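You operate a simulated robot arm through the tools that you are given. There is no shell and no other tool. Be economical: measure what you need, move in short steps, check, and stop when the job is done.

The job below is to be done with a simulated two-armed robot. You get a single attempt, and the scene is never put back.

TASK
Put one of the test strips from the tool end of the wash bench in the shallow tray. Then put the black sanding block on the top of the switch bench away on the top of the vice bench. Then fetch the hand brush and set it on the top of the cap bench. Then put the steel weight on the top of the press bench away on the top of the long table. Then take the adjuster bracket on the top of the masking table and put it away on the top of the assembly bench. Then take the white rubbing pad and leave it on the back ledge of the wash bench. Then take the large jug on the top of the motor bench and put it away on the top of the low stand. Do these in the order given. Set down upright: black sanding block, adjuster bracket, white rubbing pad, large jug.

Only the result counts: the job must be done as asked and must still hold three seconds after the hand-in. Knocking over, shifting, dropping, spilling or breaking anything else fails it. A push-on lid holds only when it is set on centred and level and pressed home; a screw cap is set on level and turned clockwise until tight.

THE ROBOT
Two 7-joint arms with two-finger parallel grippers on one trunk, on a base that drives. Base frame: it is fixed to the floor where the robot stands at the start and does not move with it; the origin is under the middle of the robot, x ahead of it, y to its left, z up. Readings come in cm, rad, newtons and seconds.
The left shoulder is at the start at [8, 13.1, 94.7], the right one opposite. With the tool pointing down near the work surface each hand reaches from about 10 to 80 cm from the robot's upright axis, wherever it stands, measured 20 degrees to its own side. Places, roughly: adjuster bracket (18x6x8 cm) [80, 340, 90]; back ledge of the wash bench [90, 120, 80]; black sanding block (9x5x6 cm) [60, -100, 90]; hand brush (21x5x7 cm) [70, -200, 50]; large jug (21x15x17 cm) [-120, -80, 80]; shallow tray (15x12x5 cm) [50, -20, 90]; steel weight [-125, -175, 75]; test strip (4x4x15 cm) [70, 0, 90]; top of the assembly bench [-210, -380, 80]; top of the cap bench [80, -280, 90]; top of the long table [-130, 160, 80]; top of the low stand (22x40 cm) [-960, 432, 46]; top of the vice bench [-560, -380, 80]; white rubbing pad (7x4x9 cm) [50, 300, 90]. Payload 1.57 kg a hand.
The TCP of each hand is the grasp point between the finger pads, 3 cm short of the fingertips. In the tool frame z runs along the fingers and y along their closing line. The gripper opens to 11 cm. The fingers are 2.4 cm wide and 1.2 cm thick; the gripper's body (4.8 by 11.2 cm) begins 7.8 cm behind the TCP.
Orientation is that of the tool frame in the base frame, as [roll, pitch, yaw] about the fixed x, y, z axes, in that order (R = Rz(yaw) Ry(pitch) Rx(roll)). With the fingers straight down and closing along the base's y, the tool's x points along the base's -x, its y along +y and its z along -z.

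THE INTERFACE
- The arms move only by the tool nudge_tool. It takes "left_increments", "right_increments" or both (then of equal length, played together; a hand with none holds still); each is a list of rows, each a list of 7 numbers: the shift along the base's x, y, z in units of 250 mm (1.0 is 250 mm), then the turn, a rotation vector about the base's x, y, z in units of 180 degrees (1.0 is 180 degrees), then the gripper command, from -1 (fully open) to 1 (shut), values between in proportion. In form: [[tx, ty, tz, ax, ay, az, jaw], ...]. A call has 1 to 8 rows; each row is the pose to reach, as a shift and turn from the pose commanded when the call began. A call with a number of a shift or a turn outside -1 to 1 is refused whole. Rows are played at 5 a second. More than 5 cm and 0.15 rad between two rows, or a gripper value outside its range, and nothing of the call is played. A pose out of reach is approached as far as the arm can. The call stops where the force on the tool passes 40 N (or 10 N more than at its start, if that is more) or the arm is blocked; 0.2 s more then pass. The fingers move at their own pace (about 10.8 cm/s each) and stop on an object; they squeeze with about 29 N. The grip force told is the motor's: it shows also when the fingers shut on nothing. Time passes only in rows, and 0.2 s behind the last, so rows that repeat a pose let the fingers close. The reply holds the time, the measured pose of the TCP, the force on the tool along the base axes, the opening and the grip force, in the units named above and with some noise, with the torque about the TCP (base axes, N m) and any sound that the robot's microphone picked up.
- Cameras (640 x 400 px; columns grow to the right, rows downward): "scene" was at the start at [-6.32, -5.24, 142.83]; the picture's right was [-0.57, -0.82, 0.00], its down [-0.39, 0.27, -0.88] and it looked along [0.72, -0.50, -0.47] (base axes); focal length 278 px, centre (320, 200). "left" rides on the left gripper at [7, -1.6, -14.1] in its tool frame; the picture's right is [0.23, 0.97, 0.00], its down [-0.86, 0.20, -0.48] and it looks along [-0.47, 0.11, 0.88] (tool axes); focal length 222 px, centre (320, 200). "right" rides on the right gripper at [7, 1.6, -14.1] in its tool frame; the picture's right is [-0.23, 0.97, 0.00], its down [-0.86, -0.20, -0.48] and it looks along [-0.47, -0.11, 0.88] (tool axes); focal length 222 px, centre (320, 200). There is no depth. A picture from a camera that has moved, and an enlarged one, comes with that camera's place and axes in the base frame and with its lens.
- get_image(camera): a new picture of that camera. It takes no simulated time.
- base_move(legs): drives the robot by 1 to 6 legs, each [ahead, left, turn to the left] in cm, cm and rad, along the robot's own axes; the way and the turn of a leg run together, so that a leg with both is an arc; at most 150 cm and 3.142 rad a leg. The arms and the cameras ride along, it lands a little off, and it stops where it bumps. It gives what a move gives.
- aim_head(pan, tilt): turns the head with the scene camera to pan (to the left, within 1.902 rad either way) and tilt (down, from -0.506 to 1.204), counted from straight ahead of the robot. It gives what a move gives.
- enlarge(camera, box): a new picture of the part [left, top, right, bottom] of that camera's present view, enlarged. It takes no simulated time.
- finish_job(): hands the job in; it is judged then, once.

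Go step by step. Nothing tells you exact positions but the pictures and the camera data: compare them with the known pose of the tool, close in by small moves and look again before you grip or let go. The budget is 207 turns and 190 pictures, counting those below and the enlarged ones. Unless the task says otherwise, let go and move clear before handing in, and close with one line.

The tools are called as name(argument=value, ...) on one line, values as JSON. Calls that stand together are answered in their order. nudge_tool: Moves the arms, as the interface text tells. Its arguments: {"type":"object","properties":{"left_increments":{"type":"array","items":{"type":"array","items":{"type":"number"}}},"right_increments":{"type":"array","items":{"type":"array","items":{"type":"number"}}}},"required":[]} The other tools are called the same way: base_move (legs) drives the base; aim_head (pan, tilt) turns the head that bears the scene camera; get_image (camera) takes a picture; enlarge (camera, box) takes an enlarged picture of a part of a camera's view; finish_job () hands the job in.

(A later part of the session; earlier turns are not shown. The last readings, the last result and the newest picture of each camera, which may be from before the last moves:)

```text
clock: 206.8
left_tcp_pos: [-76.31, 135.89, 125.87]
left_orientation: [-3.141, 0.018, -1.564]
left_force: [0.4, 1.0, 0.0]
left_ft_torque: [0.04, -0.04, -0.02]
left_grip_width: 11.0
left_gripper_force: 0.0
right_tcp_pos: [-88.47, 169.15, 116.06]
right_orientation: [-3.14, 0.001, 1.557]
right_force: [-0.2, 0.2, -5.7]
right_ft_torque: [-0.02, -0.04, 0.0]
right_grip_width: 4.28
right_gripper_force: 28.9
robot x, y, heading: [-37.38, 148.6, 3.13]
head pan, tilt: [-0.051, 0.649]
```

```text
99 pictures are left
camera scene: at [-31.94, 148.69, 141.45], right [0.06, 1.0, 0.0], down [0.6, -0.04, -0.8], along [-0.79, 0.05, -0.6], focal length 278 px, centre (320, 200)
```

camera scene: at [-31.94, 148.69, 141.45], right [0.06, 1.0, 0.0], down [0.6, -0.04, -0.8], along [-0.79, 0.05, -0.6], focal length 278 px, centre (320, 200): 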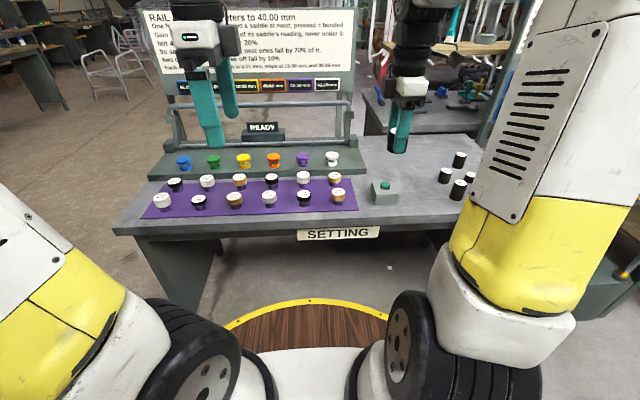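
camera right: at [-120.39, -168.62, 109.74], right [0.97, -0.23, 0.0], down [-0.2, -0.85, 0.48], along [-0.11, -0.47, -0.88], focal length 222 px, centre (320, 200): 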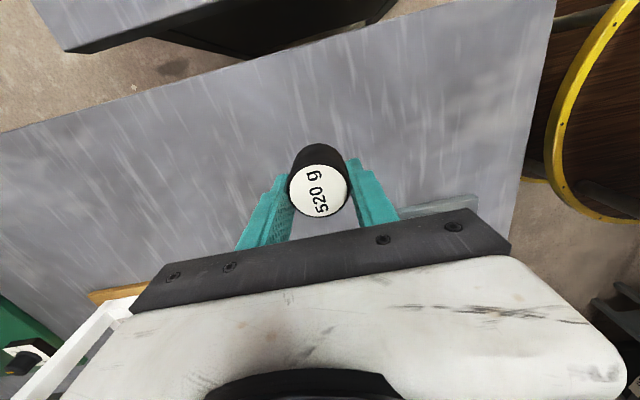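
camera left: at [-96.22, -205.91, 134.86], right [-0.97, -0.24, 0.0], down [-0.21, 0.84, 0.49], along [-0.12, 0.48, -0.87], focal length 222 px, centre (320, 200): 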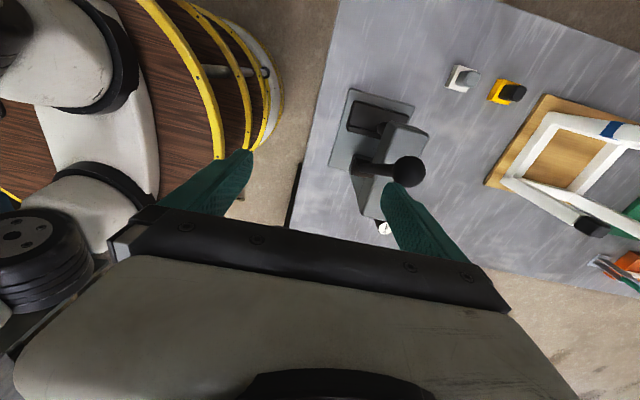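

This is the long table (around (-130,160)); there's a free spot between the green-button box and the black cylinders, near (-107, 190). I strafe 23 cm right and look.

base_move(legs=[[0, -23, 0.01]])

nudge_tool(right_increments=[[-0.15, 0, 0, 0, 0, 0, 1], [-0.3, 0, 0, 0, 0, 0, 1], [-0.45, 0, 0, 0, 0, 0, 1], [-0.6, 0, 0, 0, 0, 0, 1], [-0.74, 0, 0, 0, 0, 0, 1]])

get_image(camera="scene")

get_image(camera="right")

```text
clock: 208.5
left_tcp_pos: [-76.09, 158.81, 125.84]
left_orientation: [-3.141, 0.017, -1.556]
left_force: [-0.2, 0.6, 0.4]
left_ft_torque: [0.03, 0.01, -0.02]
left_grip_width: 11.0
left_gripper_force: 0.1
right_tcp_pos: [-88.52, 191.92, 116.04]
right_orientation: [-3.14, 0.0, 1.563]
right_force: [0.7, -0.3, -4.6]
right_ft_torque: [0.0, -0.02, -0.05]
right_grip_width: 4.32
right_gripper_force: 29.0
robot x, y, heading: [-37.29, 171.62, 3.141]
head pan, tilt: [-0.051, 0.649]
```

```text
clock: 209.7
left_tcp_pos: [-75.98, 158.63, 125.85]
left_orientation: [3.14, 0.017, -1.557]
left_force: [0.5, 0.3, 0.3]
left_ft_torque: [-0.01, 0.06, 0.0]
left_grip_width: 10.99
left_gripper_force: 0.2
right_tcp_pos: [-106.83, 192.22, 115.96]
right_orientation: [-3.139, -0.002, 1.563]
right_force: [0.2, -0.6, -5.0]
right_ft_torque: [-0.06, -0.01, 0.02]
right_grip_width: 4.31
right_gripper_force: 28.9
robot x, y, heading: [-37.49, 171.03, 3.137]
head pan, tilt: [-0.051, 0.649]
```

```text
98 pictures are left
camera scene: at [-31.76, 171.92, 141.44], right [0.05, 1.0, 0.0], down [0.6, -0.03, -0.8], along [-0.8, 0.04, -0.6], focal length 278 px, centre (320, 200)
```

scene: 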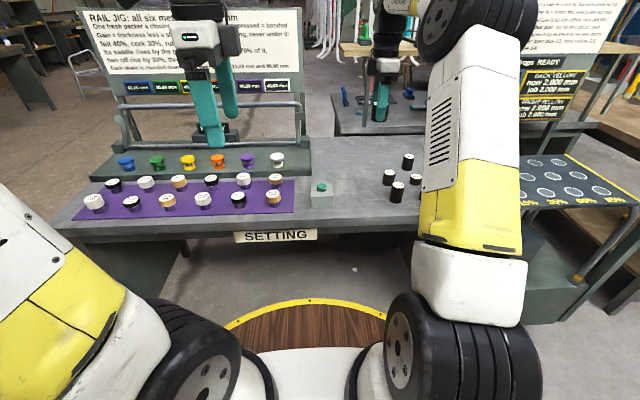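

```text
97 pictures are left
camera right: at [-105.22, 199.06, 130.06], right [0.97, -0.23, 0.0], down [-0.21, -0.85, 0.48], along [-0.11, -0.47, -0.88], focal length 222 px, centre (320, 200)
```

right: 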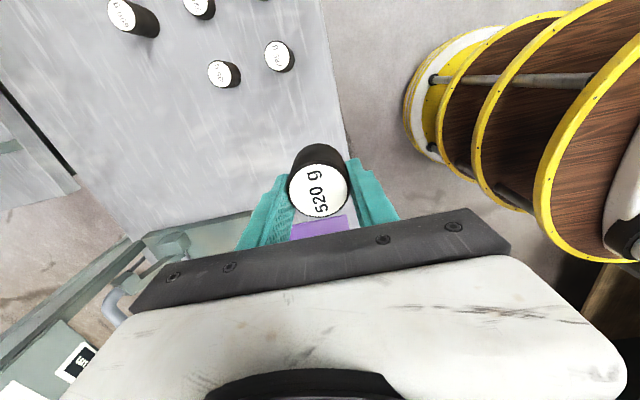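

The table edge is near x≈-100, the neighbours at y≈180 and 201. I go to (-113, 190.5) and lower most of the way.

nudge_tool(right_increments=[[-0.12, -0.03, 0, 0, 0, 0, 1], [-0.25, -0.07, 0, 0, 0, 0, 1], [-0.25, -0.07, -0.2, 0, 0, 0, 1], [-0.25, -0.07, -0.4, 0, 0, 0, 1], [-0.25, -0.07, -0.6, 0, 0, 0, 1], [-0.25, -0.07, -0.8, 0, 0, 0, 1], [-0.25, -0.07, -0.96, 0, 0, 0, 1]])

get_image(camera="right")

enlarge(camera="scene", box=[280, 120, 440, 240])

```text
clock: 211.3
left_tcp_pos: [-76.14, 158.79, 125.81]
left_orientation: [3.141, 0.017, -1.556]
left_force: [-0.6, -0.2, -0.6]
left_ft_torque: [0.03, 0.05, 0.0]
left_grip_width: 11.01
left_gripper_force: 0.1
right_tcp_pos: [-113.23, 190.49, 91.78]
right_orientation: [-3.141, 0.0, 1.564]
right_force: [0.2, -0.3, -4.2]
right_ft_torque: [-0.01, -0.01, -0.04]
right_grip_width: 4.31
right_gripper_force: 28.8
right hand out of reach, approached as far as the arm can: row 2
robot x, y, heading: [-37.35, 171.54, 3.137]
head pan, tilt: [-0.051, 0.649]
```

```text
96 pictures are left
camera right: at [-111.52, 197.34, 105.87], right [0.97, -0.23, 0.0], down [-0.2, -0.85, 0.48], along [-0.11, -0.46, -0.88], focal length 222 px, centre (320, 200)
```

right: 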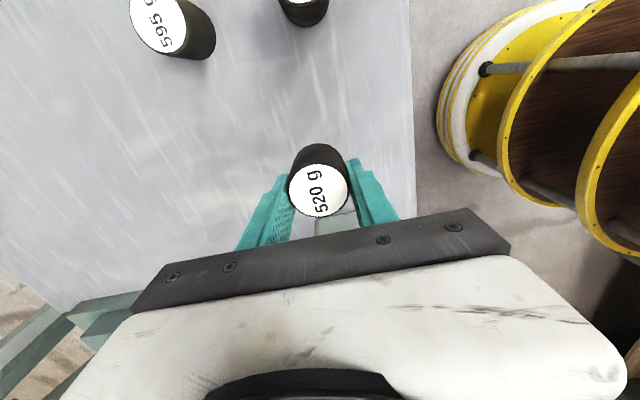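

```text
3.33 times, centred on (360, 180) of scene
camera zoom: at [-31.79, 171.91, 141.45], right [0.05, 1.0, 0.0], down [0.6, -0.03, -0.8], along [-0.8, 0.04, -0.6], focal length 925 px, centre (187, 267)
```

zoom: 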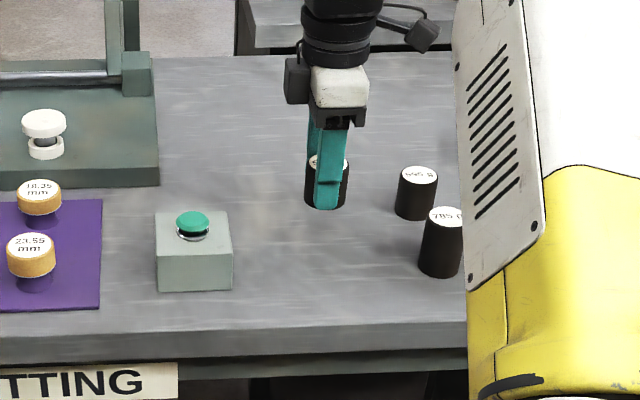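

Clear spot. Lower until contact.

nudge_tool(right_increments=[[0, 0, -0.08, 0, 0, 0, 1], [0, 0, -0.14, 0, 0, 0, 1], [0, 0, -0.18, 0, 0, 0, 1], [0, 0, -0.2, 0, 0, 0, 1], [0, 0, -0.22, 0, 0, 0, 1], [0, 0, -0.24, 0, 0, 0, 1], [0, 0, -0.255, 0, 0, 0, 1]])

enlarge(camera="scene", box=[280, 120, 440, 240])

```text
clock: 212.9
left_tcp_pos: [-75.95, 158.7, 125.86]
left_orientation: [3.141, 0.018, -1.556]
left_force: [0.7, 0.0, 0.3]
left_ft_torque: [-0.01, 0.02, 0.0]
left_grip_width: 11.02
left_gripper_force: 0.0
right_tcp_pos: [-113.26, 190.31, 85.66]
right_orientation: [-3.14, 0.0, 1.564]
right_force: [0.2, 0.5, -5.3]
right_ft_torque: [-0.01, 0.01, -0.02]
right_grip_width: 4.28
right_gripper_force: 28.8
robot x, y, heading: [-37.0, 171.43, 3.138]
head pan, tilt: [-0.051, 0.649]
```

```text
3.33 times, centred on (360, 180) of scene
camera zoom: at [-31.81, 171.91, 141.45], right [0.05, 1.0, 0.0], down [0.6, -0.03, -0.8], along [-0.8, 0.04, -0.6], focal length 925 px, centre (187, 267)
```

zoom: 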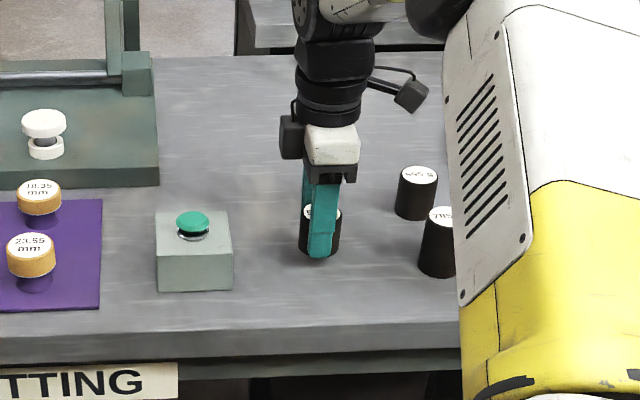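

nudge_tool(right_increments=[[0, 0, -0.012, 0, 0, 0, 1], [0, 0, -0.024, 0, 0, 0, 1], [0, 0, -0.036, 0, 0, 0, 1], [0, 0, -0.048, 0, 0, 0, 1], [0, 0, -0.06, 0, 0, 0, 1], [0, 0, -0.072, 0, 0, 0, 1]])

```text
clock: 214.3
left_tcp_pos: [-75.97, 158.72, 125.85]
left_orientation: [-3.14, 0.019, -1.556]
left_force: [0.1, -0.4, 0.0]
left_ft_torque: [0.0, -0.01, 0.01]
left_grip_width: 11.03
left_gripper_force: 0.2
right_tcp_pos: [-113.33, 190.31, 83.75]
right_orientation: [-3.14, -0.001, 1.564]
right_force: [-0.1, 0.1, -4.8]
right_ft_torque: [-0.01, 0.0, 0.0]
right_grip_width: 4.29
right_gripper_force: 29.0
robot x, y, heading: [-37.1, 171.55, 3.133]
head pan, tilt: [-0.051, 0.649]
```

No contact yet; the table is lower. Continue.

nudge_tool(right_increments=[[0, 0, -0.014, 0, 0, 0, 1], [0, 0, -0.028, 0, 0, 0, 1], [0, 0, -0.042, 0, 0, 0, 1], [0, 0, -0.056, 0, 0, 0, 1], [0, 0, -0.07, 0, 0, 0, 1], [0, 0, -0.084, 0, 0, 0, 1]])

enlarge(camera="scene", box=[280, 120, 440, 240])

get_image(camera="right")

```text
clock: 215.3
left_tcp_pos: [-75.94, 158.86, 125.91]
left_orientation: [3.14, 0.017, -1.558]
left_force: [0.7, -0.2, -0.5]
left_ft_torque: [0.01, 0.01, 0.02]
left_grip_width: 11.01
left_gripper_force: 0.1
right_tcp_pos: [-113.38, 190.25, 82.99]
right_orientation: [-3.134, 0.001, 1.564]
right_force: [7.4, -0.4, 9.3]
right_ft_torque: [-0.08, -0.66, -0.03]
right_grip_width: 4.32
right_gripper_force: 29.8
robot x, y, heading: [-37.33, 171.67, 3.139]
head pan, tilt: [-0.051, 0.649]
stopped in row 4 (right hand): the force on the tool passed its limit at 46 N (the readings are from after the stop); the commanded pose is now the measured one
```

```text
3.33 times, centred on (360, 180) of scene
camera zoom: at [-31.7, 171.9, 141.44], right [0.05, 1.0, 0.0], down [0.6, -0.03, -0.8], along [-0.8, 0.04, -0.6], focal length 925 px, centre (187, 267)
```

zoom: 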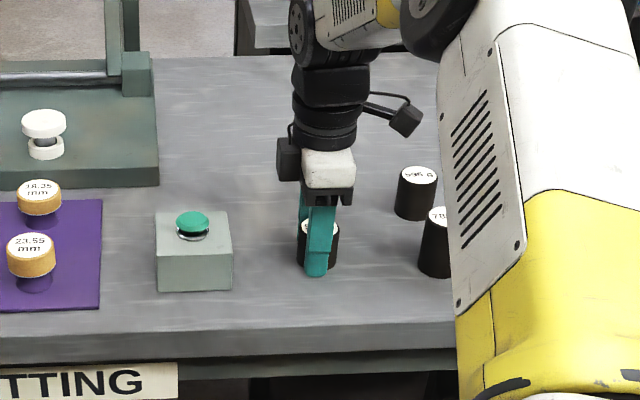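

```text
92 pictures are left
camera right: at [-111.56, 197.14, 97.09], right [0.97, -0.23, -0.01], down [-0.2, -0.85, 0.48], along [-0.12, -0.47, -0.88], focal length 222 px, centre (320, 200)
```

right: 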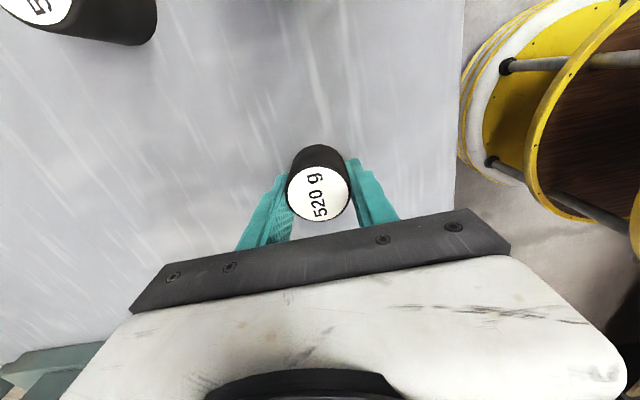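

Contact. I release, opening modestly, and rise.

nudge_tool(right_increments=[[0, 0, 0.004, 0, 0, 0, 0.1], [0, 0, 0.006, 0, 0, 0, -0.2], [0, 0, 0.01, 0, 0, 0, -0.3], [0, 0, 0.12, 0, 0, 0, -0.3], [0, 0, 0.3, 0, 0, 0, -0.3], [0, 0, 0.5, 0, 0, 0, -0.3], [0, 0, 0.7, 0, 0, 0, -0.3], [0, 0, 0.9, 0, 0, 0, -0.3]])

enlarge(camera="scene", box=[280, 120, 440, 240])

```text
clock: 217.1
left_tcp_pos: [-76.14, 158.81, 125.85]
left_orientation: [-3.141, 0.018, -1.558]
left_force: [-0.7, 0.9, -0.4]
left_ft_torque: [-0.03, -0.05, -0.01]
left_grip_width: 11.01
left_gripper_force: 0.1
right_tcp_pos: [-113.46, 190.28, 105.52]
right_orientation: [-3.135, -0.002, 1.563]
right_force: [-0.3, 0.0, -0.3]
right_ft_torque: [-0.03, -0.02, -0.04]
right_grip_width: 7.15
right_gripper_force: 0.1
robot x, y, heading: [-37.23, 171.45, 3.134]
head pan, tilt: [-0.051, 0.649]
```

```text
3.33 times, centred on (360, 180) of scene
camera zoom: at [-31.81, 171.92, 141.45], right [0.05, 1.0, 0.0], down [0.6, -0.03, -0.8], along [-0.8, 0.04, -0.6], focal length 925 px, centre (187, 267)
```

zoom: 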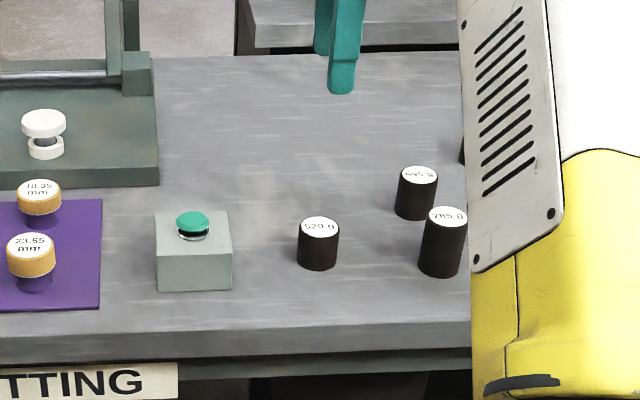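

Weight placed. I tuck the right hand, turn about to face the wall side and look toward the masking table.

nudge_tool(right_increments=[[0.05, 0, 0.15, 0, 0, 0, -1], [0.15, -0.02, 0.3, 0, 0, 0, -1], [0.3, -0.05, 0.4, 0, 0, 0, -1], [0.46, -0.1, 0.45, 0, 0, 0, -1], [0.62, -0.15, 0.5, 0, 0, 0, -1], [0.78, -0.15, 0.5, 0, 0, 0, -1], [0.95, -0.15, 0.5, 0, 0, 0, -1]])

base_move(legs=[[0, 0, 1.57], [0, 0, 1.575]])

aim_head(pan=0.9, tilt=0.5)

get_image(camera="scene")

```text
clock: 218.7
left_tcp_pos: [-76.04, 158.83, 125.97]
left_orientation: [3.14, 0.016, -1.557]
left_force: [-1.1, -0.4, -0.5]
left_ft_torque: [0.07, -0.01, 0.0]
left_grip_width: 11.0
left_gripper_force: 0.0
right_tcp_pos: [-89.66, 186.5, 117.86]
right_orientation: [-3.134, 0.001, 1.562]
right_force: [-0.3, 0.3, -0.5]
right_ft_torque: [-0.01, -0.02, 0.01]
right_grip_width: 11.0
right_gripper_force: 0.0
robot x, y, heading: [-37.25, 171.44, 3.142]
head pan, tilt: [-0.051, 0.649]
```

```text
clock: 226.8
left_tcp_pos: [1.42, 184.68, 125.86]
left_orientation: [3.141, 0.019, 1.594]
left_force: [0.4, 0.2, 0.2]
left_ft_torque: [0.0, 0.02, 0.01]
left_grip_width: 11.01
left_gripper_force: 0.0
right_tcp_pos: [15.28, 157.03, 117.91]
right_orientation: [-3.133, -0.001, -1.566]
right_force: [0.1, 0.3, -0.1]
right_ft_torque: [0.02, -0.03, -0.01]
right_grip_width: 10.98
right_gripper_force: 0.1
robot x, y, heading: [-37.57, 171.58, 0.01]
head pan, tilt: [-0.051, 0.649]
```

```text
clock: 228.0
left_tcp_pos: [1.45, 184.7, 125.77]
left_orientation: [3.142, 0.019, 1.593]
left_force: [-0.4, 0.2, -0.6]
left_ft_torque: [0.02, 0.0, 0.02]
left_grip_width: 10.99
left_gripper_force: 0.0
right_tcp_pos: [15.28, 157.05, 117.93]
right_orientation: [-3.132, 0.001, -1.571]
right_force: [0.7, 0.9, -0.4]
right_ft_torque: [-0.02, 0.02, 0.03]
right_grip_width: 11.0
right_gripper_force: 0.0
robot x, y, heading: [-37.29, 171.35, 0.004]
head pan, tilt: [0.901, 0.499]
```

```text
90 pictures are left
camera scene: at [-45.46, 178.56, 142.78], right [0.79, -0.62, 0.0], down [-0.3, -0.38, -0.88], along [0.54, 0.69, -0.48], focal length 278 px, centre (320, 200)
```

scene: 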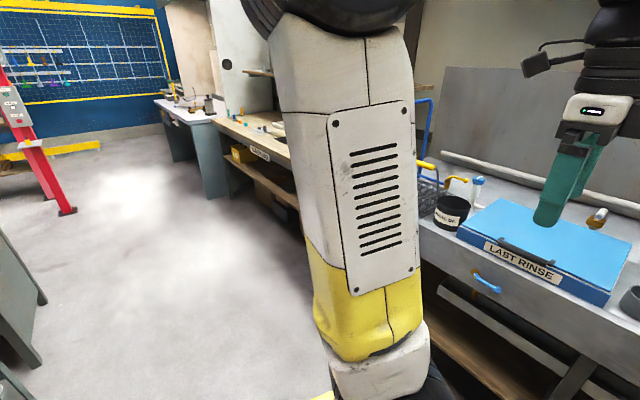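

The floor to the left is clear. I strafe 150 cm left and look at the table.

base_move(legs=[[0, 150, 0]])

aim_head(pan=0.0, tilt=0.55)

get_image(camera="scene")

```text
clock: 235.3
left_tcp_pos: [0.47, 332.26, 125.89]
left_orientation: [3.141, 0.018, 1.595]
left_force: [0.3, -0.4, -0.3]
left_ft_torque: [0.01, 0.0, -0.02]
left_grip_width: 11.0
left_gripper_force: 0.1
right_tcp_pos: [14.38, 304.55, 117.97]
right_orientation: [-3.132, 0.0, -1.571]
right_force: [0.0, -1.2, -0.2]
right_ft_torque: [-0.02, -0.01, 0.03]
right_grip_width: 11.02
right_gripper_force: 0.0
robot x, y, heading: [-38.23, 319.42, 0.005]
head pan, tilt: [0.901, 0.499]
```

```text
clock: 236.5
left_tcp_pos: [0.6, 332.18, 125.81]
left_orientation: [-3.141, 0.017, 1.595]
left_force: [-0.1, 0.0, -0.2]
left_ft_torque: [0.03, 0.01, -0.01]
left_grip_width: 10.99
left_gripper_force: 0.1
right_tcp_pos: [14.43, 304.61, 117.99]
right_orientation: [-3.133, 0.0, -1.572]
right_force: [0.1, -0.3, 0.0]
right_ft_torque: [0.0, 0.02, 0.01]
right_grip_width: 11.0
right_gripper_force: 0.0
robot x, y, heading: [-38.11, 319.07, 0.005]
head pan, tilt: [0.0, 0.55]
```

```text
89 pictures are left
camera scene: at [-42.96, 319.04, 142.33], right [0.01, -1.0, 0.0], down [-0.52, 0.0, -0.85], along [0.85, 0.01, -0.52], focal length 278 px, centre (320, 200)
```

scene: 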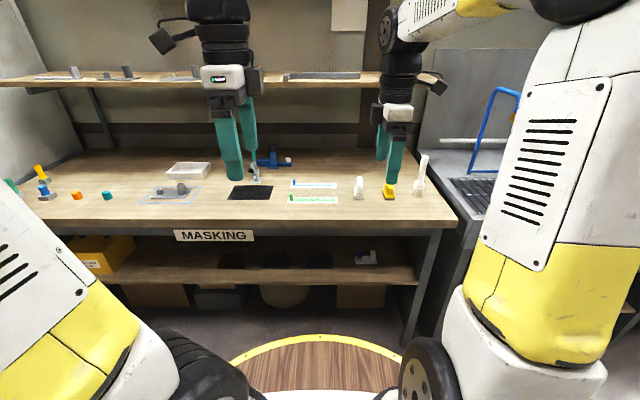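

I see a blue bracket-like item behind the left fingers and a white pad on the right. Enlarging.

enlarge(camera="scene", box=[130, 50, 450, 230])

enlarge(camera="scene", box=[220, 130, 440, 220])

```text
2.00 times, centred on (290, 140) of scene
camera zoom: at [-42.96, 319.04, 142.33], right [0.01, -1.0, 0.0], down [-0.52, 0.0, -0.85], along [0.85, 0.01, -0.52], focal length 555 px, centre (380, 320)
```

zoom: 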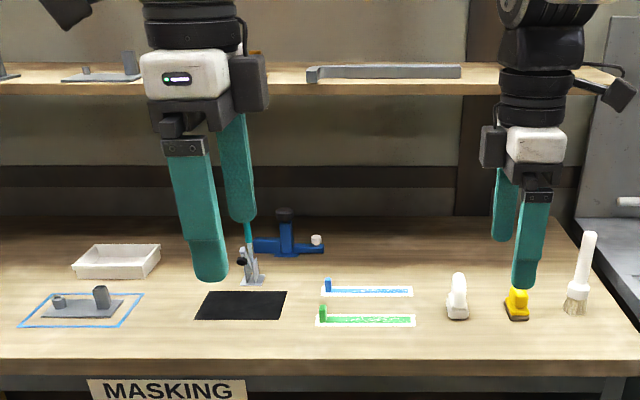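

```text
2.91 times, centred on (330, 175) of scene
camera zoom: at [-42.96, 319.04, 142.33], right [0.01, -1.0, 0.0], down [-0.52, 0.0, -0.85], along [0.85, 0.01, -0.52], focal length 808 px, centre (291, 273)
```

zoom: 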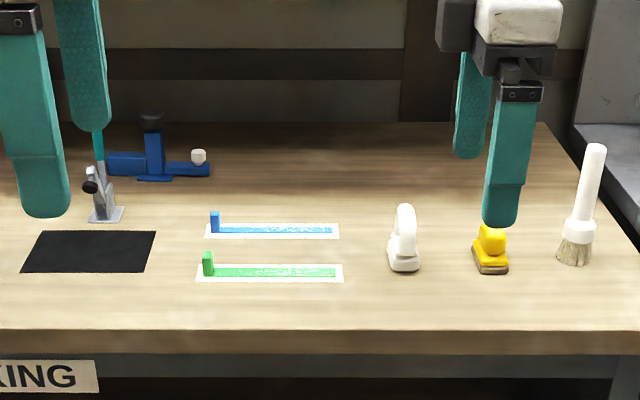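

The blue item with the black knob near (81, 343) is the adjuster bracket; the white pad stands near (50, 300). I drive nearer and turn the left hand so its jaw closes along y.

base_move(legs=[[31, 0, 0]])

nudge_tool(left_increments=[[0, 0.1, 0, 0, 0, 0.045, -1], [0, 0.2, 0, 0, 0, 0.09, -1], [0, 0.3, 0, 0, 0, 0.135, -1], [0, 0.4, 0, 0, 0, 0.18, -1], [0, 0.5, 0, 0, 0, 0.225, -1], [0, 0.6, 0, 0, 0, 0.27, -1], [0, 0.7, 0, 0, 0, 0.315, -1], [0, 0.8, 0, 0, 0, 0.36, -1]])

enlarge(camera="scene", box=[180, 30, 400, 200])

get_image(camera="scene")

```text
clock: 238.6
left_tcp_pos: [31.64, 332.34, 125.92]
left_orientation: [3.141, 0.016, 1.592]
left_force: [-0.2, 0.0, 0.6]
left_ft_torque: [0.02, 0.0, -0.02]
left_grip_width: 11.01
left_gripper_force: 0.0
right_tcp_pos: [45.35, 304.89, 117.87]
right_orientation: [-3.134, -0.001, -1.571]
right_force: [-0.3, -1.1, 1.0]
right_ft_torque: [-0.01, -0.06, -0.01]
right_grip_width: 11.0
right_gripper_force: 0.1
robot x, y, heading: [-7.18, 319.08, 0.005]
head pan, tilt: [0.0, 0.55]
```

```text
clock: 240.4
left_tcp_pos: [31.56, 352.27, 125.91]
left_orientation: [-3.139, 0.018, 2.725]
left_force: [0.3, 0.3, -0.6]
left_ft_torque: [0.04, -0.01, 0.0]
left_grip_width: 10.97
left_gripper_force: 0.1
right_tcp_pos: [45.45, 304.8, 118.01]
right_orientation: [-3.133, -0.002, -1.568]
right_force: [-0.3, -0.6, 0.5]
right_ft_torque: [-0.04, 0.0, 0.01]
right_grip_width: 11.0
right_gripper_force: 0.1
robot x, y, heading: [-7.25, 319.66, 0.009]
head pan, tilt: [0.0, 0.55]
```

```text
2.35 times, centred on (290, 115) of scene
camera zoom: at [-11.92, 319.2, 142.32], right [0.01, -1.0, 0.0], down [-0.52, 0.0, -0.85], along [0.85, 0.01, -0.52], focal length 653 px, centre (391, 400)
```

zoom: 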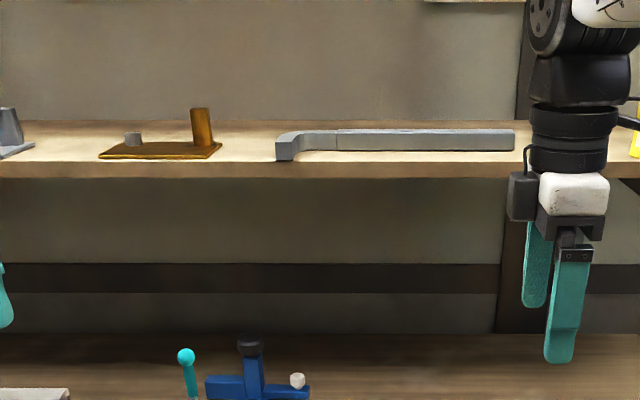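

```text
85 pictures are left
camera scene: at [-11.92, 319.2, 142.32], right [0.01, -1.0, 0.0], down [-0.52, 0.0, -0.85], along [0.85, 0.01, -0.52], focal length 278 px, centre (320, 200)
```

scene: 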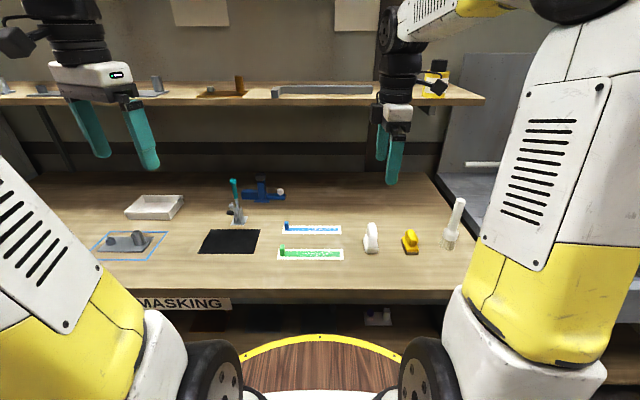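

The shelf front (x≈77, z≈122) overhangs the bracket and a toggle clamp stands in front-left of it, so I'll approach tilted 40° forward from slightly right. First yaw, then tilt in free space.

nudge_tool(left_increments=[[0.12, -0.09, 0, 0, 0, 0.041, -0.3], [0.24, -0.18, 0, 0, 0, 0.082, -0.3], [0.36, -0.27, 0, 0, 0, 0.123, -0.3], [0.48, -0.36, 0, 0, 0, 0.164, -0.3], [0.6, -0.45, 0, 0, 0, 0.205, -0.3], [0.72, -0.54, 0, 0, 0, 0.244, -0.3]])

nudge_tool(left_increments=[[0.08, 0, -0.02, 0.015, -0.042, 0, -0.3], [0.16, 0, -0.05, 0.03, -0.084, 0, -0.3], [0.24, 0, -0.1, 0.046, -0.126, 0, -0.3], [0.32, 0, -0.15, 0.061, -0.167, 0, -0.3], [0.4, 0, -0.2, 0.076, -0.209, 0, -0.3]])

get_image(camera="left")

get_image(camera="scene")

```text
clock: 241.8
left_tcp_pos: [49.74, 338.96, 126.0]
left_orientation: [-3.141, 0.018, -2.79]
left_force: [0.1, -0.3, 0.4]
left_ft_torque: [-0.03, -0.02, 0.0]
left_grip_width: 7.15
left_gripper_force: 0.0
right_tcp_pos: [45.49, 304.81, 117.98]
right_orientation: [-3.133, -0.001, -1.57]
right_force: [-0.4, 0.1, -0.2]
right_ft_torque: [-0.02, -0.01, -0.04]
right_grip_width: 11.01
right_gripper_force: 0.0
robot x, y, heading: [-6.98, 319.13, 0.011]
head pan, tilt: [0.0, 0.55]
```

```text
clock: 243.0
left_tcp_pos: [59.71, 338.83, 120.98]
left_orientation: [-3.138, 0.716, -2.79]
left_force: [-1.5, 0.3, -0.5]
left_ft_torque: [0.01, 0.02, 0.03]
left_grip_width: 7.14
left_gripper_force: 0.1
right_tcp_pos: [45.68, 304.76, 117.84]
right_orientation: [-3.132, -0.001, -1.57]
right_force: [0.5, 0.8, -0.1]
right_ft_torque: [0.01, 0.0, -0.02]
right_grip_width: 10.98
right_gripper_force: 0.1
robot x, y, heading: [-7.22, 319.52, 0.008]
head pan, tilt: [0.0, 0.55]
```

```text
84 pictures are left
camera left: at [46.58, 332.49, 127.01], right [-0.49, 0.86, -0.15], down [0.24, 0.3, 0.92], along [0.84, 0.42, -0.36], focal length 222 px, centre (320, 200)
```

left: 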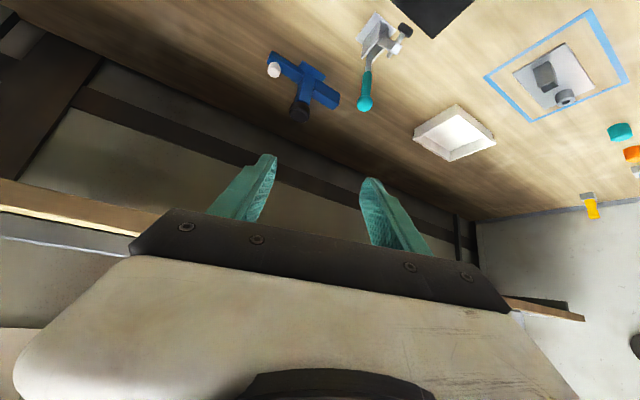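

```text
83 pictures are left
camera scene: at [-11.92, 319.21, 142.32], right [0.01, -1.0, 0.0], down [-0.52, 0.0, -0.85], along [0.85, 0.01, -0.52], focal length 278 px, centre (320, 200)
```

scene: 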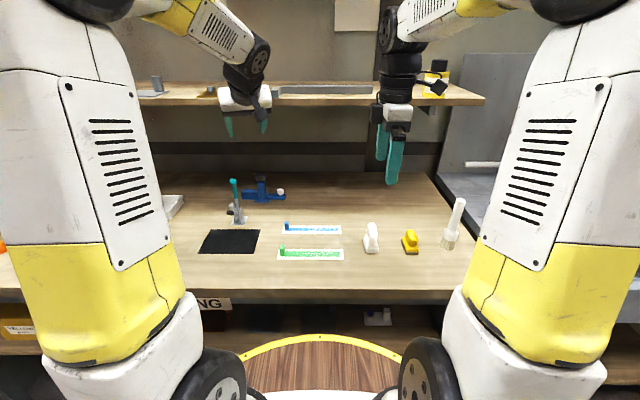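

enlarge(camera="left", box=[250, 20, 430, 130])

```text
3.56 times, centred on (340, 75) of left
camera zoom: at [46.58, 332.49, 127.01], right [-0.49, 0.86, -0.15], down [0.24, 0.3, 0.92], along [0.84, 0.42, -0.36], focal length 790 px, centre (249, 644)
```

zoom: 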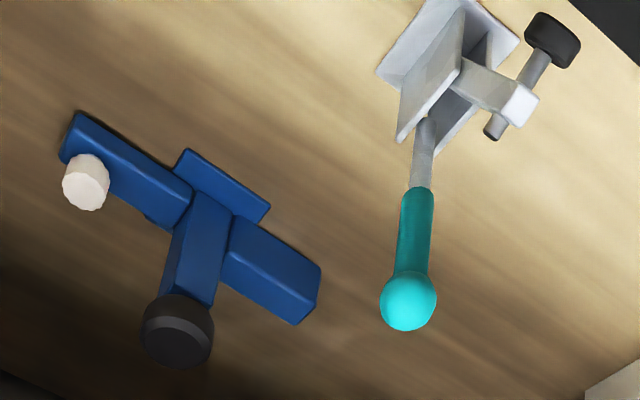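

Knob top triangulates to (80.3, 342.3, 96.8). I move to a pre-grasp 14 cm back along the tool axis and check.

nudge_tool(left_increments=[[0.12, 0.0, -0.15, 0, 0, 0, -0.3], [0.24, 0.01, -0.3, 0, 0, 0, -0.3], [0.36, 0.016, -0.45, 0, 0, 0, -0.3], [0.48, 0.016, -0.604, 0, 0, 0, -0.3]])

get_image(camera="left")

enlarge(camera="scene", box=[170, 70, 350, 240])

```text
clock: 244.0
left_tcp_pos: [71.55, 338.9, 106.07]
left_orientation: [-3.14, 0.718, -2.791]
left_force: [-0.8, -0.3, 0.2]
left_ft_torque: [0.01, -0.02, 0.0]
left_grip_width: 7.14
left_gripper_force: 0.0
right_tcp_pos: [45.42, 304.94, 117.99]
right_orientation: [-3.134, 0.0, -1.569]
right_force: [-0.3, 0.7, 0.1]
right_ft_torque: [-0.02, -0.08, -0.01]
right_grip_width: 11.01
right_gripper_force: 0.0
robot x, y, heading: [-7.01, 319.35, 0.01]
head pan, tilt: [0.0, 0.55]
```

```text
81 pictures are left
camera left: at [58.47, 332.61, 112.04], right [-0.49, 0.86, -0.15], down [0.24, 0.3, 0.92], along [0.84, 0.42, -0.36], focal length 222 px, centre (320, 200)
```

left: 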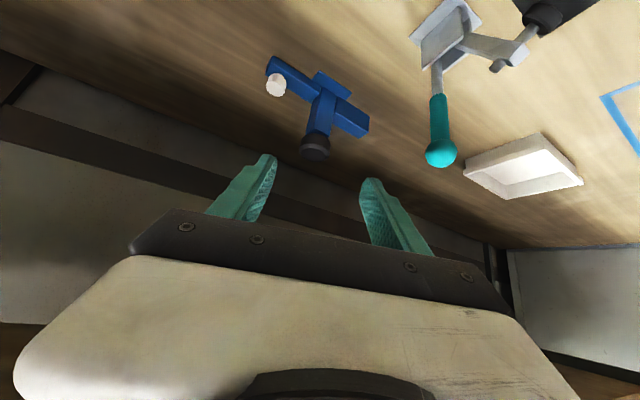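

```text
2.35 times, centred on (260, 155) of scene
camera zoom: at [-11.95, 319.22, 142.32], right [0.01, -1.0, 0.0], down [-0.52, 0.0, -0.85], along [0.85, 0.01, -0.52], focal length 653 px, centre (461, 306)
```

zoom: 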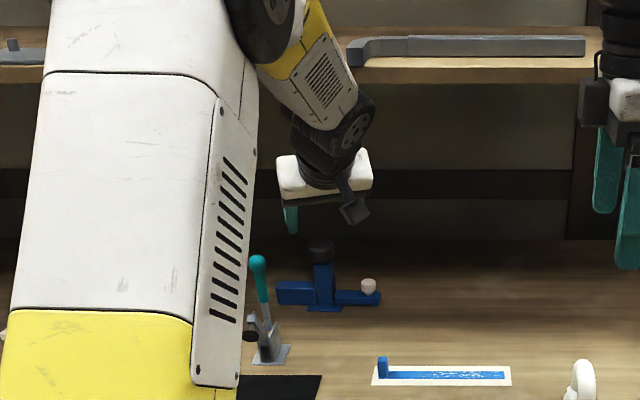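

Prediction and view agree within 0.7 cm. I advance along the axis around the knob.

nudge_tool(left_increments=[[0.1, 0.03, -0.12, 0, 0, 0, -0.3], [0.2, 0.065, -0.24, 0, 0, 0, -0.3], [0.29, 0.094, -0.35, 0, 0, 0, -0.3], [0.335, 0.108, -0.403, 0, 0, 0, -0.3]])

get_image(camera="left")

enlarge(camera="scene", box=[210, 110, 350, 240])

```text
clock: 245.0
left_tcp_pos: [79.87, 342.05, 95.63]
left_orientation: [-3.139, 0.718, -2.791]
left_force: [-1.0, -0.8, -0.8]
left_ft_torque: [0.01, -0.01, 0.01]
left_grip_width: 7.14
left_gripper_force: 0.0
right_tcp_pos: [45.51, 304.77, 117.92]
right_orientation: [-3.133, 0.0, -1.568]
right_force: [0.1, 0.2, 0.0]
right_ft_torque: [0.0, 0.02, 0.01]
right_grip_width: 10.97
right_gripper_force: 0.0
robot x, y, heading: [-7.37, 319.55, 0.007]
head pan, tilt: [0.0, 0.55]
```

```text
79 pictures are left
camera left: at [66.86, 335.6, 101.78], right [-0.49, 0.86, -0.15], down [0.24, 0.3, 0.92], along [0.83, 0.42, -0.36], focal length 222 px, centre (320, 200)
```

left: 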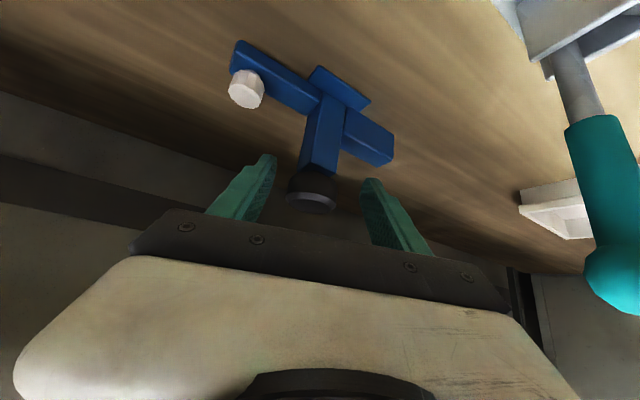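

```text
3.08 times, centred on (280, 175) of scene
camera zoom: at [-11.93, 319.21, 142.32], right [0.01, -1.0, 0.0], down [-0.52, 0.0, -0.85], along [0.85, 0.01, -0.52], focal length 854 px, centre (443, 277)
```

zoom: 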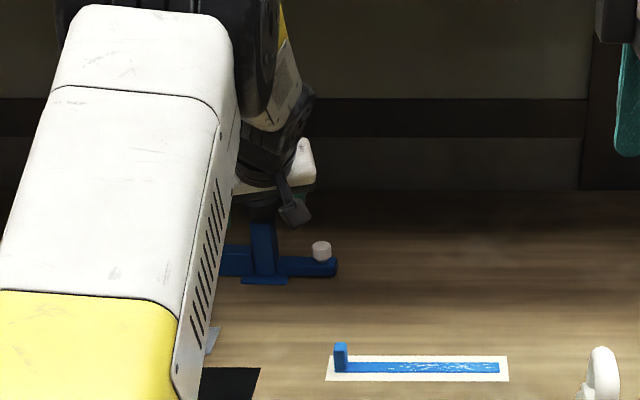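

Knob sits near the fingertips; I go 1.3 cm deeper, centre, and close.

nudge_tool(left_increments=[[0.044, -0.01, -0.038, 0, 0, 0, -0.3], [0.044, -0.01, -0.038, 0, 0, 0, 1], [0.044, -0.01, -0.038, 0, 0, 0, 1], [0.044, -0.01, -0.038, 0, 0, 0, 1]])

get_image(camera="left")

```text
clock: 246.0
left_tcp_pos: [80.87, 341.79, 94.85]
left_orientation: [-3.14, 0.716, -2.791]
left_force: [-0.6, 1.0, -0.1]
left_ft_torque: [0.05, 0.02, 0.01]
left_grip_width: 4.08
left_gripper_force: 29.1
right_tcp_pos: [45.41, 304.73, 117.87]
right_orientation: [-3.134, 0.0, -1.569]
right_force: [0.0, -0.2, 0.3]
right_ft_torque: [0.01, -0.01, 0.0]
right_grip_width: 11.02
right_gripper_force: 0.0
robot x, y, heading: [-7.13, 319.41, 0.011]
head pan, tilt: [0.0, 0.55]
```

```text
77 pictures are left
camera left: at [67.85, 335.3, 100.84], right [-0.49, 0.86, -0.15], down [0.24, 0.3, 0.92], along [0.83, 0.42, -0.36], focal length 222 px, centre (320, 200)
```

left: 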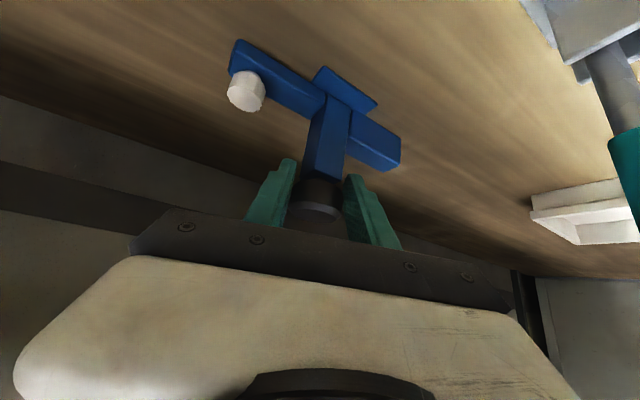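

Gripped by the knob (4.1 cm). I lift 5 cm, move right to clear the clamp, then draw back.

nudge_tool(left_increments=[[0, 0, 0.1, 0, 0, 0, 1], [0, 0, 0.2, 0, 0, 0, 1], [0, -0.15, 0.24, 0, 0, 0, 1], [0, -0.34, 0.24, 0, 0, 0, 1], [-0.02, -0.52, 0.24, 0, 0, 0, 1], [-0.12, -0.6, 0.3, 0, 0, 0, 1], [-0.26, -0.64, 0.42, 0, 0, 0, 1], [-0.4, -0.64, 0.54, 0, 0, 0, 1]])

get_image(camera="scene")

get_image(camera="left")

```text
clock: 247.8
left_tcp_pos: [71.04, 325.72, 108.35]
left_orientation: [-3.14, 0.712, -2.791]
left_force: [0.4, 0.0, -3.2]
left_ft_torque: [0.04, 0.0, 0.0]
left_grip_width: 4.05
left_gripper_force: 28.7
right_tcp_pos: [45.52, 304.75, 117.91]
right_orientation: [-3.135, -0.001, -1.569]
right_force: [0.7, 0.3, 0.3]
right_ft_torque: [-0.01, 0.01, -0.03]
right_grip_width: 11.01
right_gripper_force: 0.0
robot x, y, heading: [-6.87, 319.59, 0.006]
head pan, tilt: [0.0, 0.55]
```

```text
76 pictures are left
camera scene: at [-11.84, 319.21, 142.33], right [0.01, -1.0, 0.0], down [-0.52, 0.0, -0.85], along [0.85, 0.01, -0.52], focal length 278 px, centre (320, 200)
```

scene: 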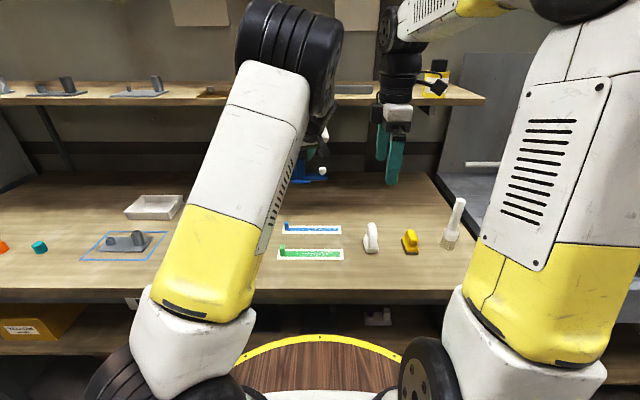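

```text
75 pictures are left
camera left: at [57.94, 319.18, 114.52], right [-0.49, 0.86, -0.15], down [0.24, 0.3, 0.92], along [0.83, 0.42, -0.36], focal length 222 px, centre (320, 200)
```

left: 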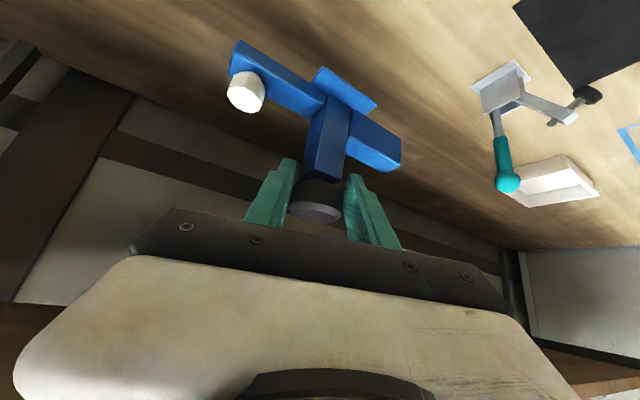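

All clear. I back the base out and tuck the arm for the long drive to the assembly bench.

base_move(legs=[[-32, 0, 0]])

nudge_tool(left_increments=[[-0.12, 0.0, 0.08, 0, 0, 0, 1], [-0.24, 0.0, 0.16, 0, 0, 0, 1], [-0.36, 0.0, 0.24, 0, 0, 0, 1], [-0.5, 0.0, 0.3, 0, 0, 0, 1], [-0.64, 0, 0.3, 0, 0, 0, 1]])

get_image(camera="scene")

```text
clock: 249.9
left_tcp_pos: [39.17, 325.49, 108.46]
left_orientation: [-3.139, 0.714, -2.79]
left_force: [0.7, 0.6, -2.8]
left_ft_torque: [0.0, 0.04, 0.0]
left_grip_width: 4.03
left_gripper_force: 29.4
right_tcp_pos: [13.81, 304.64, 117.83]
right_orientation: [-3.134, 0.0, -1.569]
right_force: [-0.1, -0.6, 0.2]
right_ft_torque: [0.0, 0.0, 0.01]
right_grip_width: 11.01
right_gripper_force: 0.1
robot x, y, heading: [-38.94, 318.95, 0.014]
head pan, tilt: [0.0, 0.55]
```

```text
clock: 251.1
left_tcp_pos: [23.42, 325.81, 116.07]
left_orientation: [-3.141, 0.717, -2.79]
left_force: [1.0, -0.1, -2.7]
left_ft_torque: [0.02, 0.05, 0.02]
left_grip_width: 4.06
left_gripper_force: 29.1
right_tcp_pos: [13.88, 304.74, 117.9]
right_orientation: [-3.132, -0.001, -1.566]
right_force: [0.6, -0.6, -0.4]
right_ft_torque: [0.03, 0.04, -0.01]
right_grip_width: 11.0
right_gripper_force: 0.0
robot x, y, heading: [-38.71, 319.0, 0.008]
head pan, tilt: [0.0, 0.55]
```

```text
74 pictures are left
camera scene: at [-43.61, 318.94, 142.33], right [0.01, -1.0, 0.0], down [-0.52, 0.0, -0.85], along [0.85, 0.01, -0.52], focal length 278 px, centre (320, 200)
```

scene: 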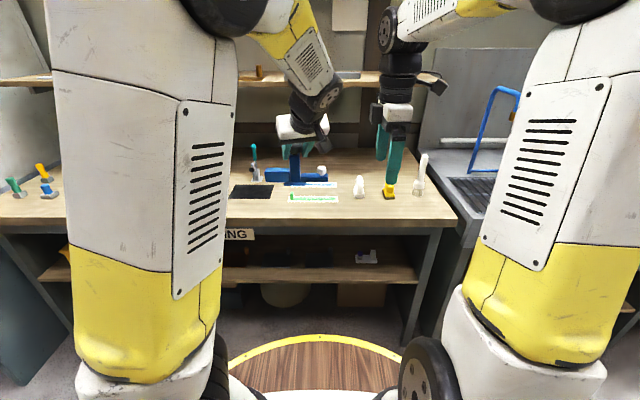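

Ready. I turn to face -y and drive down the aisle.

base_move(legs=[[0, 0, -1.578], [150, 0, 0], [150, 0, 0]])

get_image(camera="scene")

```text
clock: 269.6
left_tcp_pos: [-46.26, -44.65, 116.12]
left_orientation: [-3.14, 0.716, 1.892]
left_force: [0.6, -0.6, -1.8]
left_ft_torque: [0.09, 0.02, -0.02]
left_grip_width: 3.99
left_gripper_force: 29.2
right_tcp_pos: [-67.09, -34.42, 117.82]
right_orientation: [-3.133, -0.001, 3.114]
right_force: [0.1, 0.0, -0.3]
right_ft_torque: [0.02, -0.01, -0.02]
right_grip_width: 10.99
right_gripper_force: 0.1
robot x, y, heading: [-50.81, 17.84, -1.59]
head pan, tilt: [0.0, 0.55]
```

```text
73 pictures are left
camera scene: at [-50.79, 22.66, 142.32], right [-1.0, 0.02, 0.0], down [0.01, 0.52, -0.85], along [-0.02, -0.85, -0.52], focal length 278 px, centre (320, 200)
```

scene: 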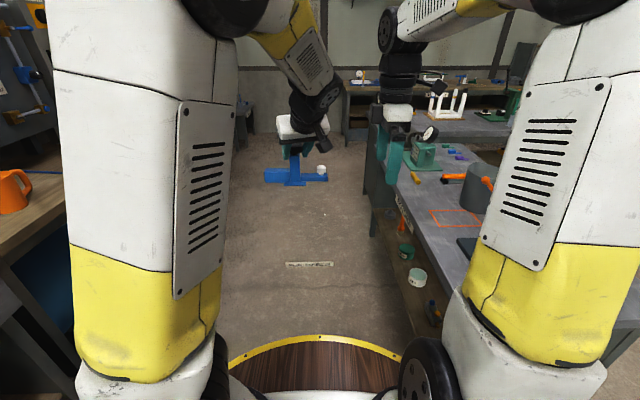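

I've drifted toward the motor bench; I correct 15 cm to the left and continue.

base_move(legs=[[0, 16, 0.02], [150, 0, 0], [140, 0, 0]])

get_image(camera="scene")

```text
clock: 284.7
left_tcp_pos: [-22.54, -334.71, 116.07]
left_orientation: [-3.14, 0.716, 1.944]
left_force: [-0.4, -0.5, -1.3]
left_ft_torque: [0.03, 0.0, 0.03]
left_grip_width: 3.99
left_gripper_force: 28.9
right_tcp_pos: [-43.72, -325.51, 117.82]
right_orientation: [-3.134, 0.0, -3.116]
right_force: [-0.4, -0.8, 0.2]
right_ft_torque: [0.02, 0.01, 0.01]
right_grip_width: 11.01
right_gripper_force: 0.1
robot x, y, heading: [-30.38, -272.46, -1.541]
head pan, tilt: [0.0, 0.55]
```

```text
72 pictures are left
camera scene: at [-30.43, -267.63, 142.32], right [-1.0, -0.03, 0.0], down [-0.02, 0.52, -0.85], along [0.03, -0.85, -0.52], focal length 278 px, centre (320, 200)
```

scene: 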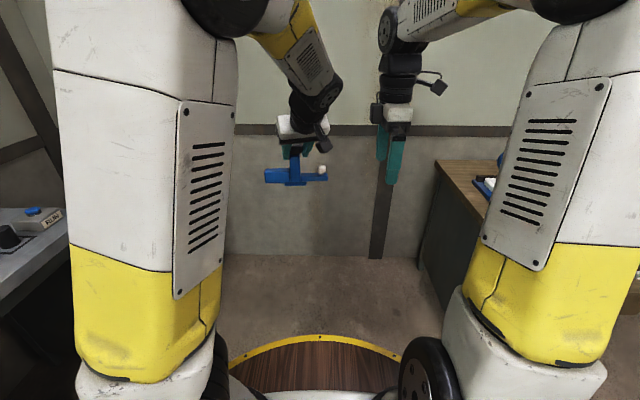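

I step forward to the lane's centre and strafe right along the assembly bench.

base_move(legs=[[15, 0, -0.03], [0, -150, 0]])

get_image(camera="scene")

```text
clock: 293.1
left_tcp_pos: [-173.5, -350.31, 116.09]
left_orientation: [-3.138, 0.714, 1.928]
left_force: [0.1, 0.6, -2.2]
left_ft_torque: [0.06, 0.03, 0.0]
left_grip_width: 3.98
left_gripper_force: 28.6
right_tcp_pos: [-194.48, -340.84, 117.85]
right_orientation: [-3.133, 0.0, -3.132]
right_force: [-0.6, -0.6, 1.0]
right_ft_torque: [-0.01, 0.03, 0.01]
right_grip_width: 11.01
right_gripper_force: 0.0
robot x, y, heading: [-180.31, -288.2, -1.552]
head pan, tilt: [0.0, 0.55]
```

```text
71 pictures are left
camera scene: at [-180.34, -283.22, 142.32], right [-1.0, -0.01, 0.0], down [-0.01, 0.52, -0.85], along [0.01, -0.85, -0.52], focal length 278 px, centre (320, 200)
```

scene: 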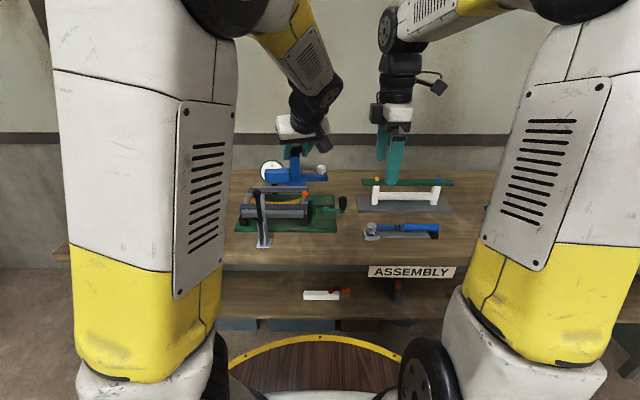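

There is a free patch at the bench's front centre, about (-179.5, -351), between the toggle and the wrench. I move the right hand away and position the bracket above the patch.

nudge_tool(right_increments=[[-0.15, 0.05, 0, 0, 0, 0, -1], [-0.3, 0.1, 0, 0, 0, 0, -1], [-0.45, 0.15, 0, 0, 0, 0, -1], [-0.62, 0.2, 0, 0, 0, 0, -1]])

nudge_tool(left_increments=[[-0.12, -0.01, 0, 0, 0, 0, 1], [-0.24, -0.03, 0, 0, 0, 0, 1], [-0.24, -0.03, -0.18, 0, 0, 0, 1], [-0.24, -0.03, -0.36, 0, 0, 0, 1], [-0.24, -0.03, -0.54, 0, 0, 0, 1]])

get_image(camera="scene")

get_image(camera="left")

```text
clock: 294.1
left_tcp_pos: [-173.35, -350.38, 115.95]
left_orientation: [-3.141, 0.715, 1.929]
left_force: [0.0, -0.6, -1.8]
left_ft_torque: [0.05, 0.03, -0.03]
left_grip_width: 3.99
left_gripper_force: 28.5
right_tcp_pos: [-210.04, -336.08, 117.92]
right_orientation: [-3.134, 0.001, -3.132]
right_force: [0.1, 0.1, 1.0]
right_ft_torque: [0.02, 0.05, 0.0]
right_grip_width: 10.99
right_gripper_force: 0.1
robot x, y, heading: [-180.17, -288.12, -1.555]
head pan, tilt: [0.0, 0.55]
```

```text
clock: 295.3
left_tcp_pos: [-179.32, -350.99, 102.56]
left_orientation: [-3.14, 0.715, 1.932]
left_force: [-0.5, 0.3, -2.0]
left_ft_torque: [0.01, 0.01, -0.02]
left_grip_width: 3.97
left_gripper_force: 29.2
right_tcp_pos: [-210.05, -336.0, 117.87]
right_orientation: [-3.133, 0.001, -3.133]
right_force: [-0.2, 0.2, 1.0]
right_ft_torque: [-0.02, 0.04, 0.02]
right_grip_width: 11.02
right_gripper_force: 0.0
robot x, y, heading: [-180.21, -288.21, -1.56]
head pan, tilt: [0.0, 0.55]
```

```text
70 pictures are left
camera scene: at [-180.32, -283.2, 142.32], right [-1.0, -0.01, 0.0], down [-0.01, 0.52, -0.85], along [0.01, -0.85, -0.52], focal length 278 px, centre (320, 200)
```

scene: 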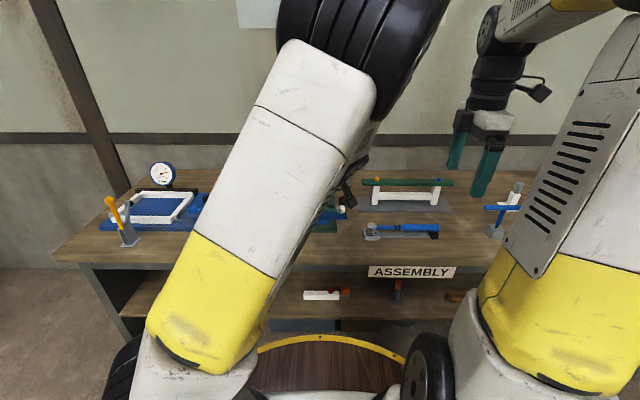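

```text
69 pictures are left
camera left: at [-185.93, -337.88, 108.6], right [0.85, 0.5, -0.15], down [0.3, -0.24, 0.92], along [0.43, -0.83, -0.36], focal length 222 px, centre (320, 200)
```

left: 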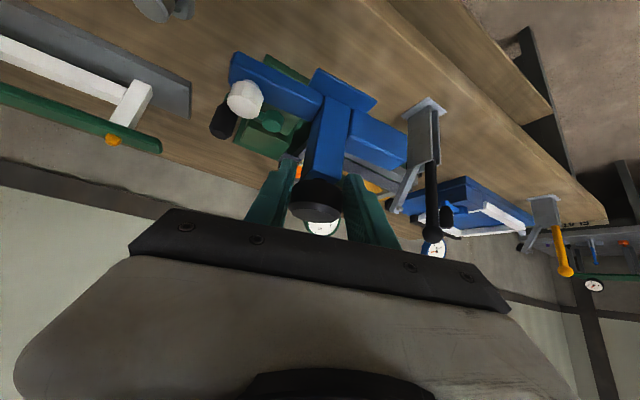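

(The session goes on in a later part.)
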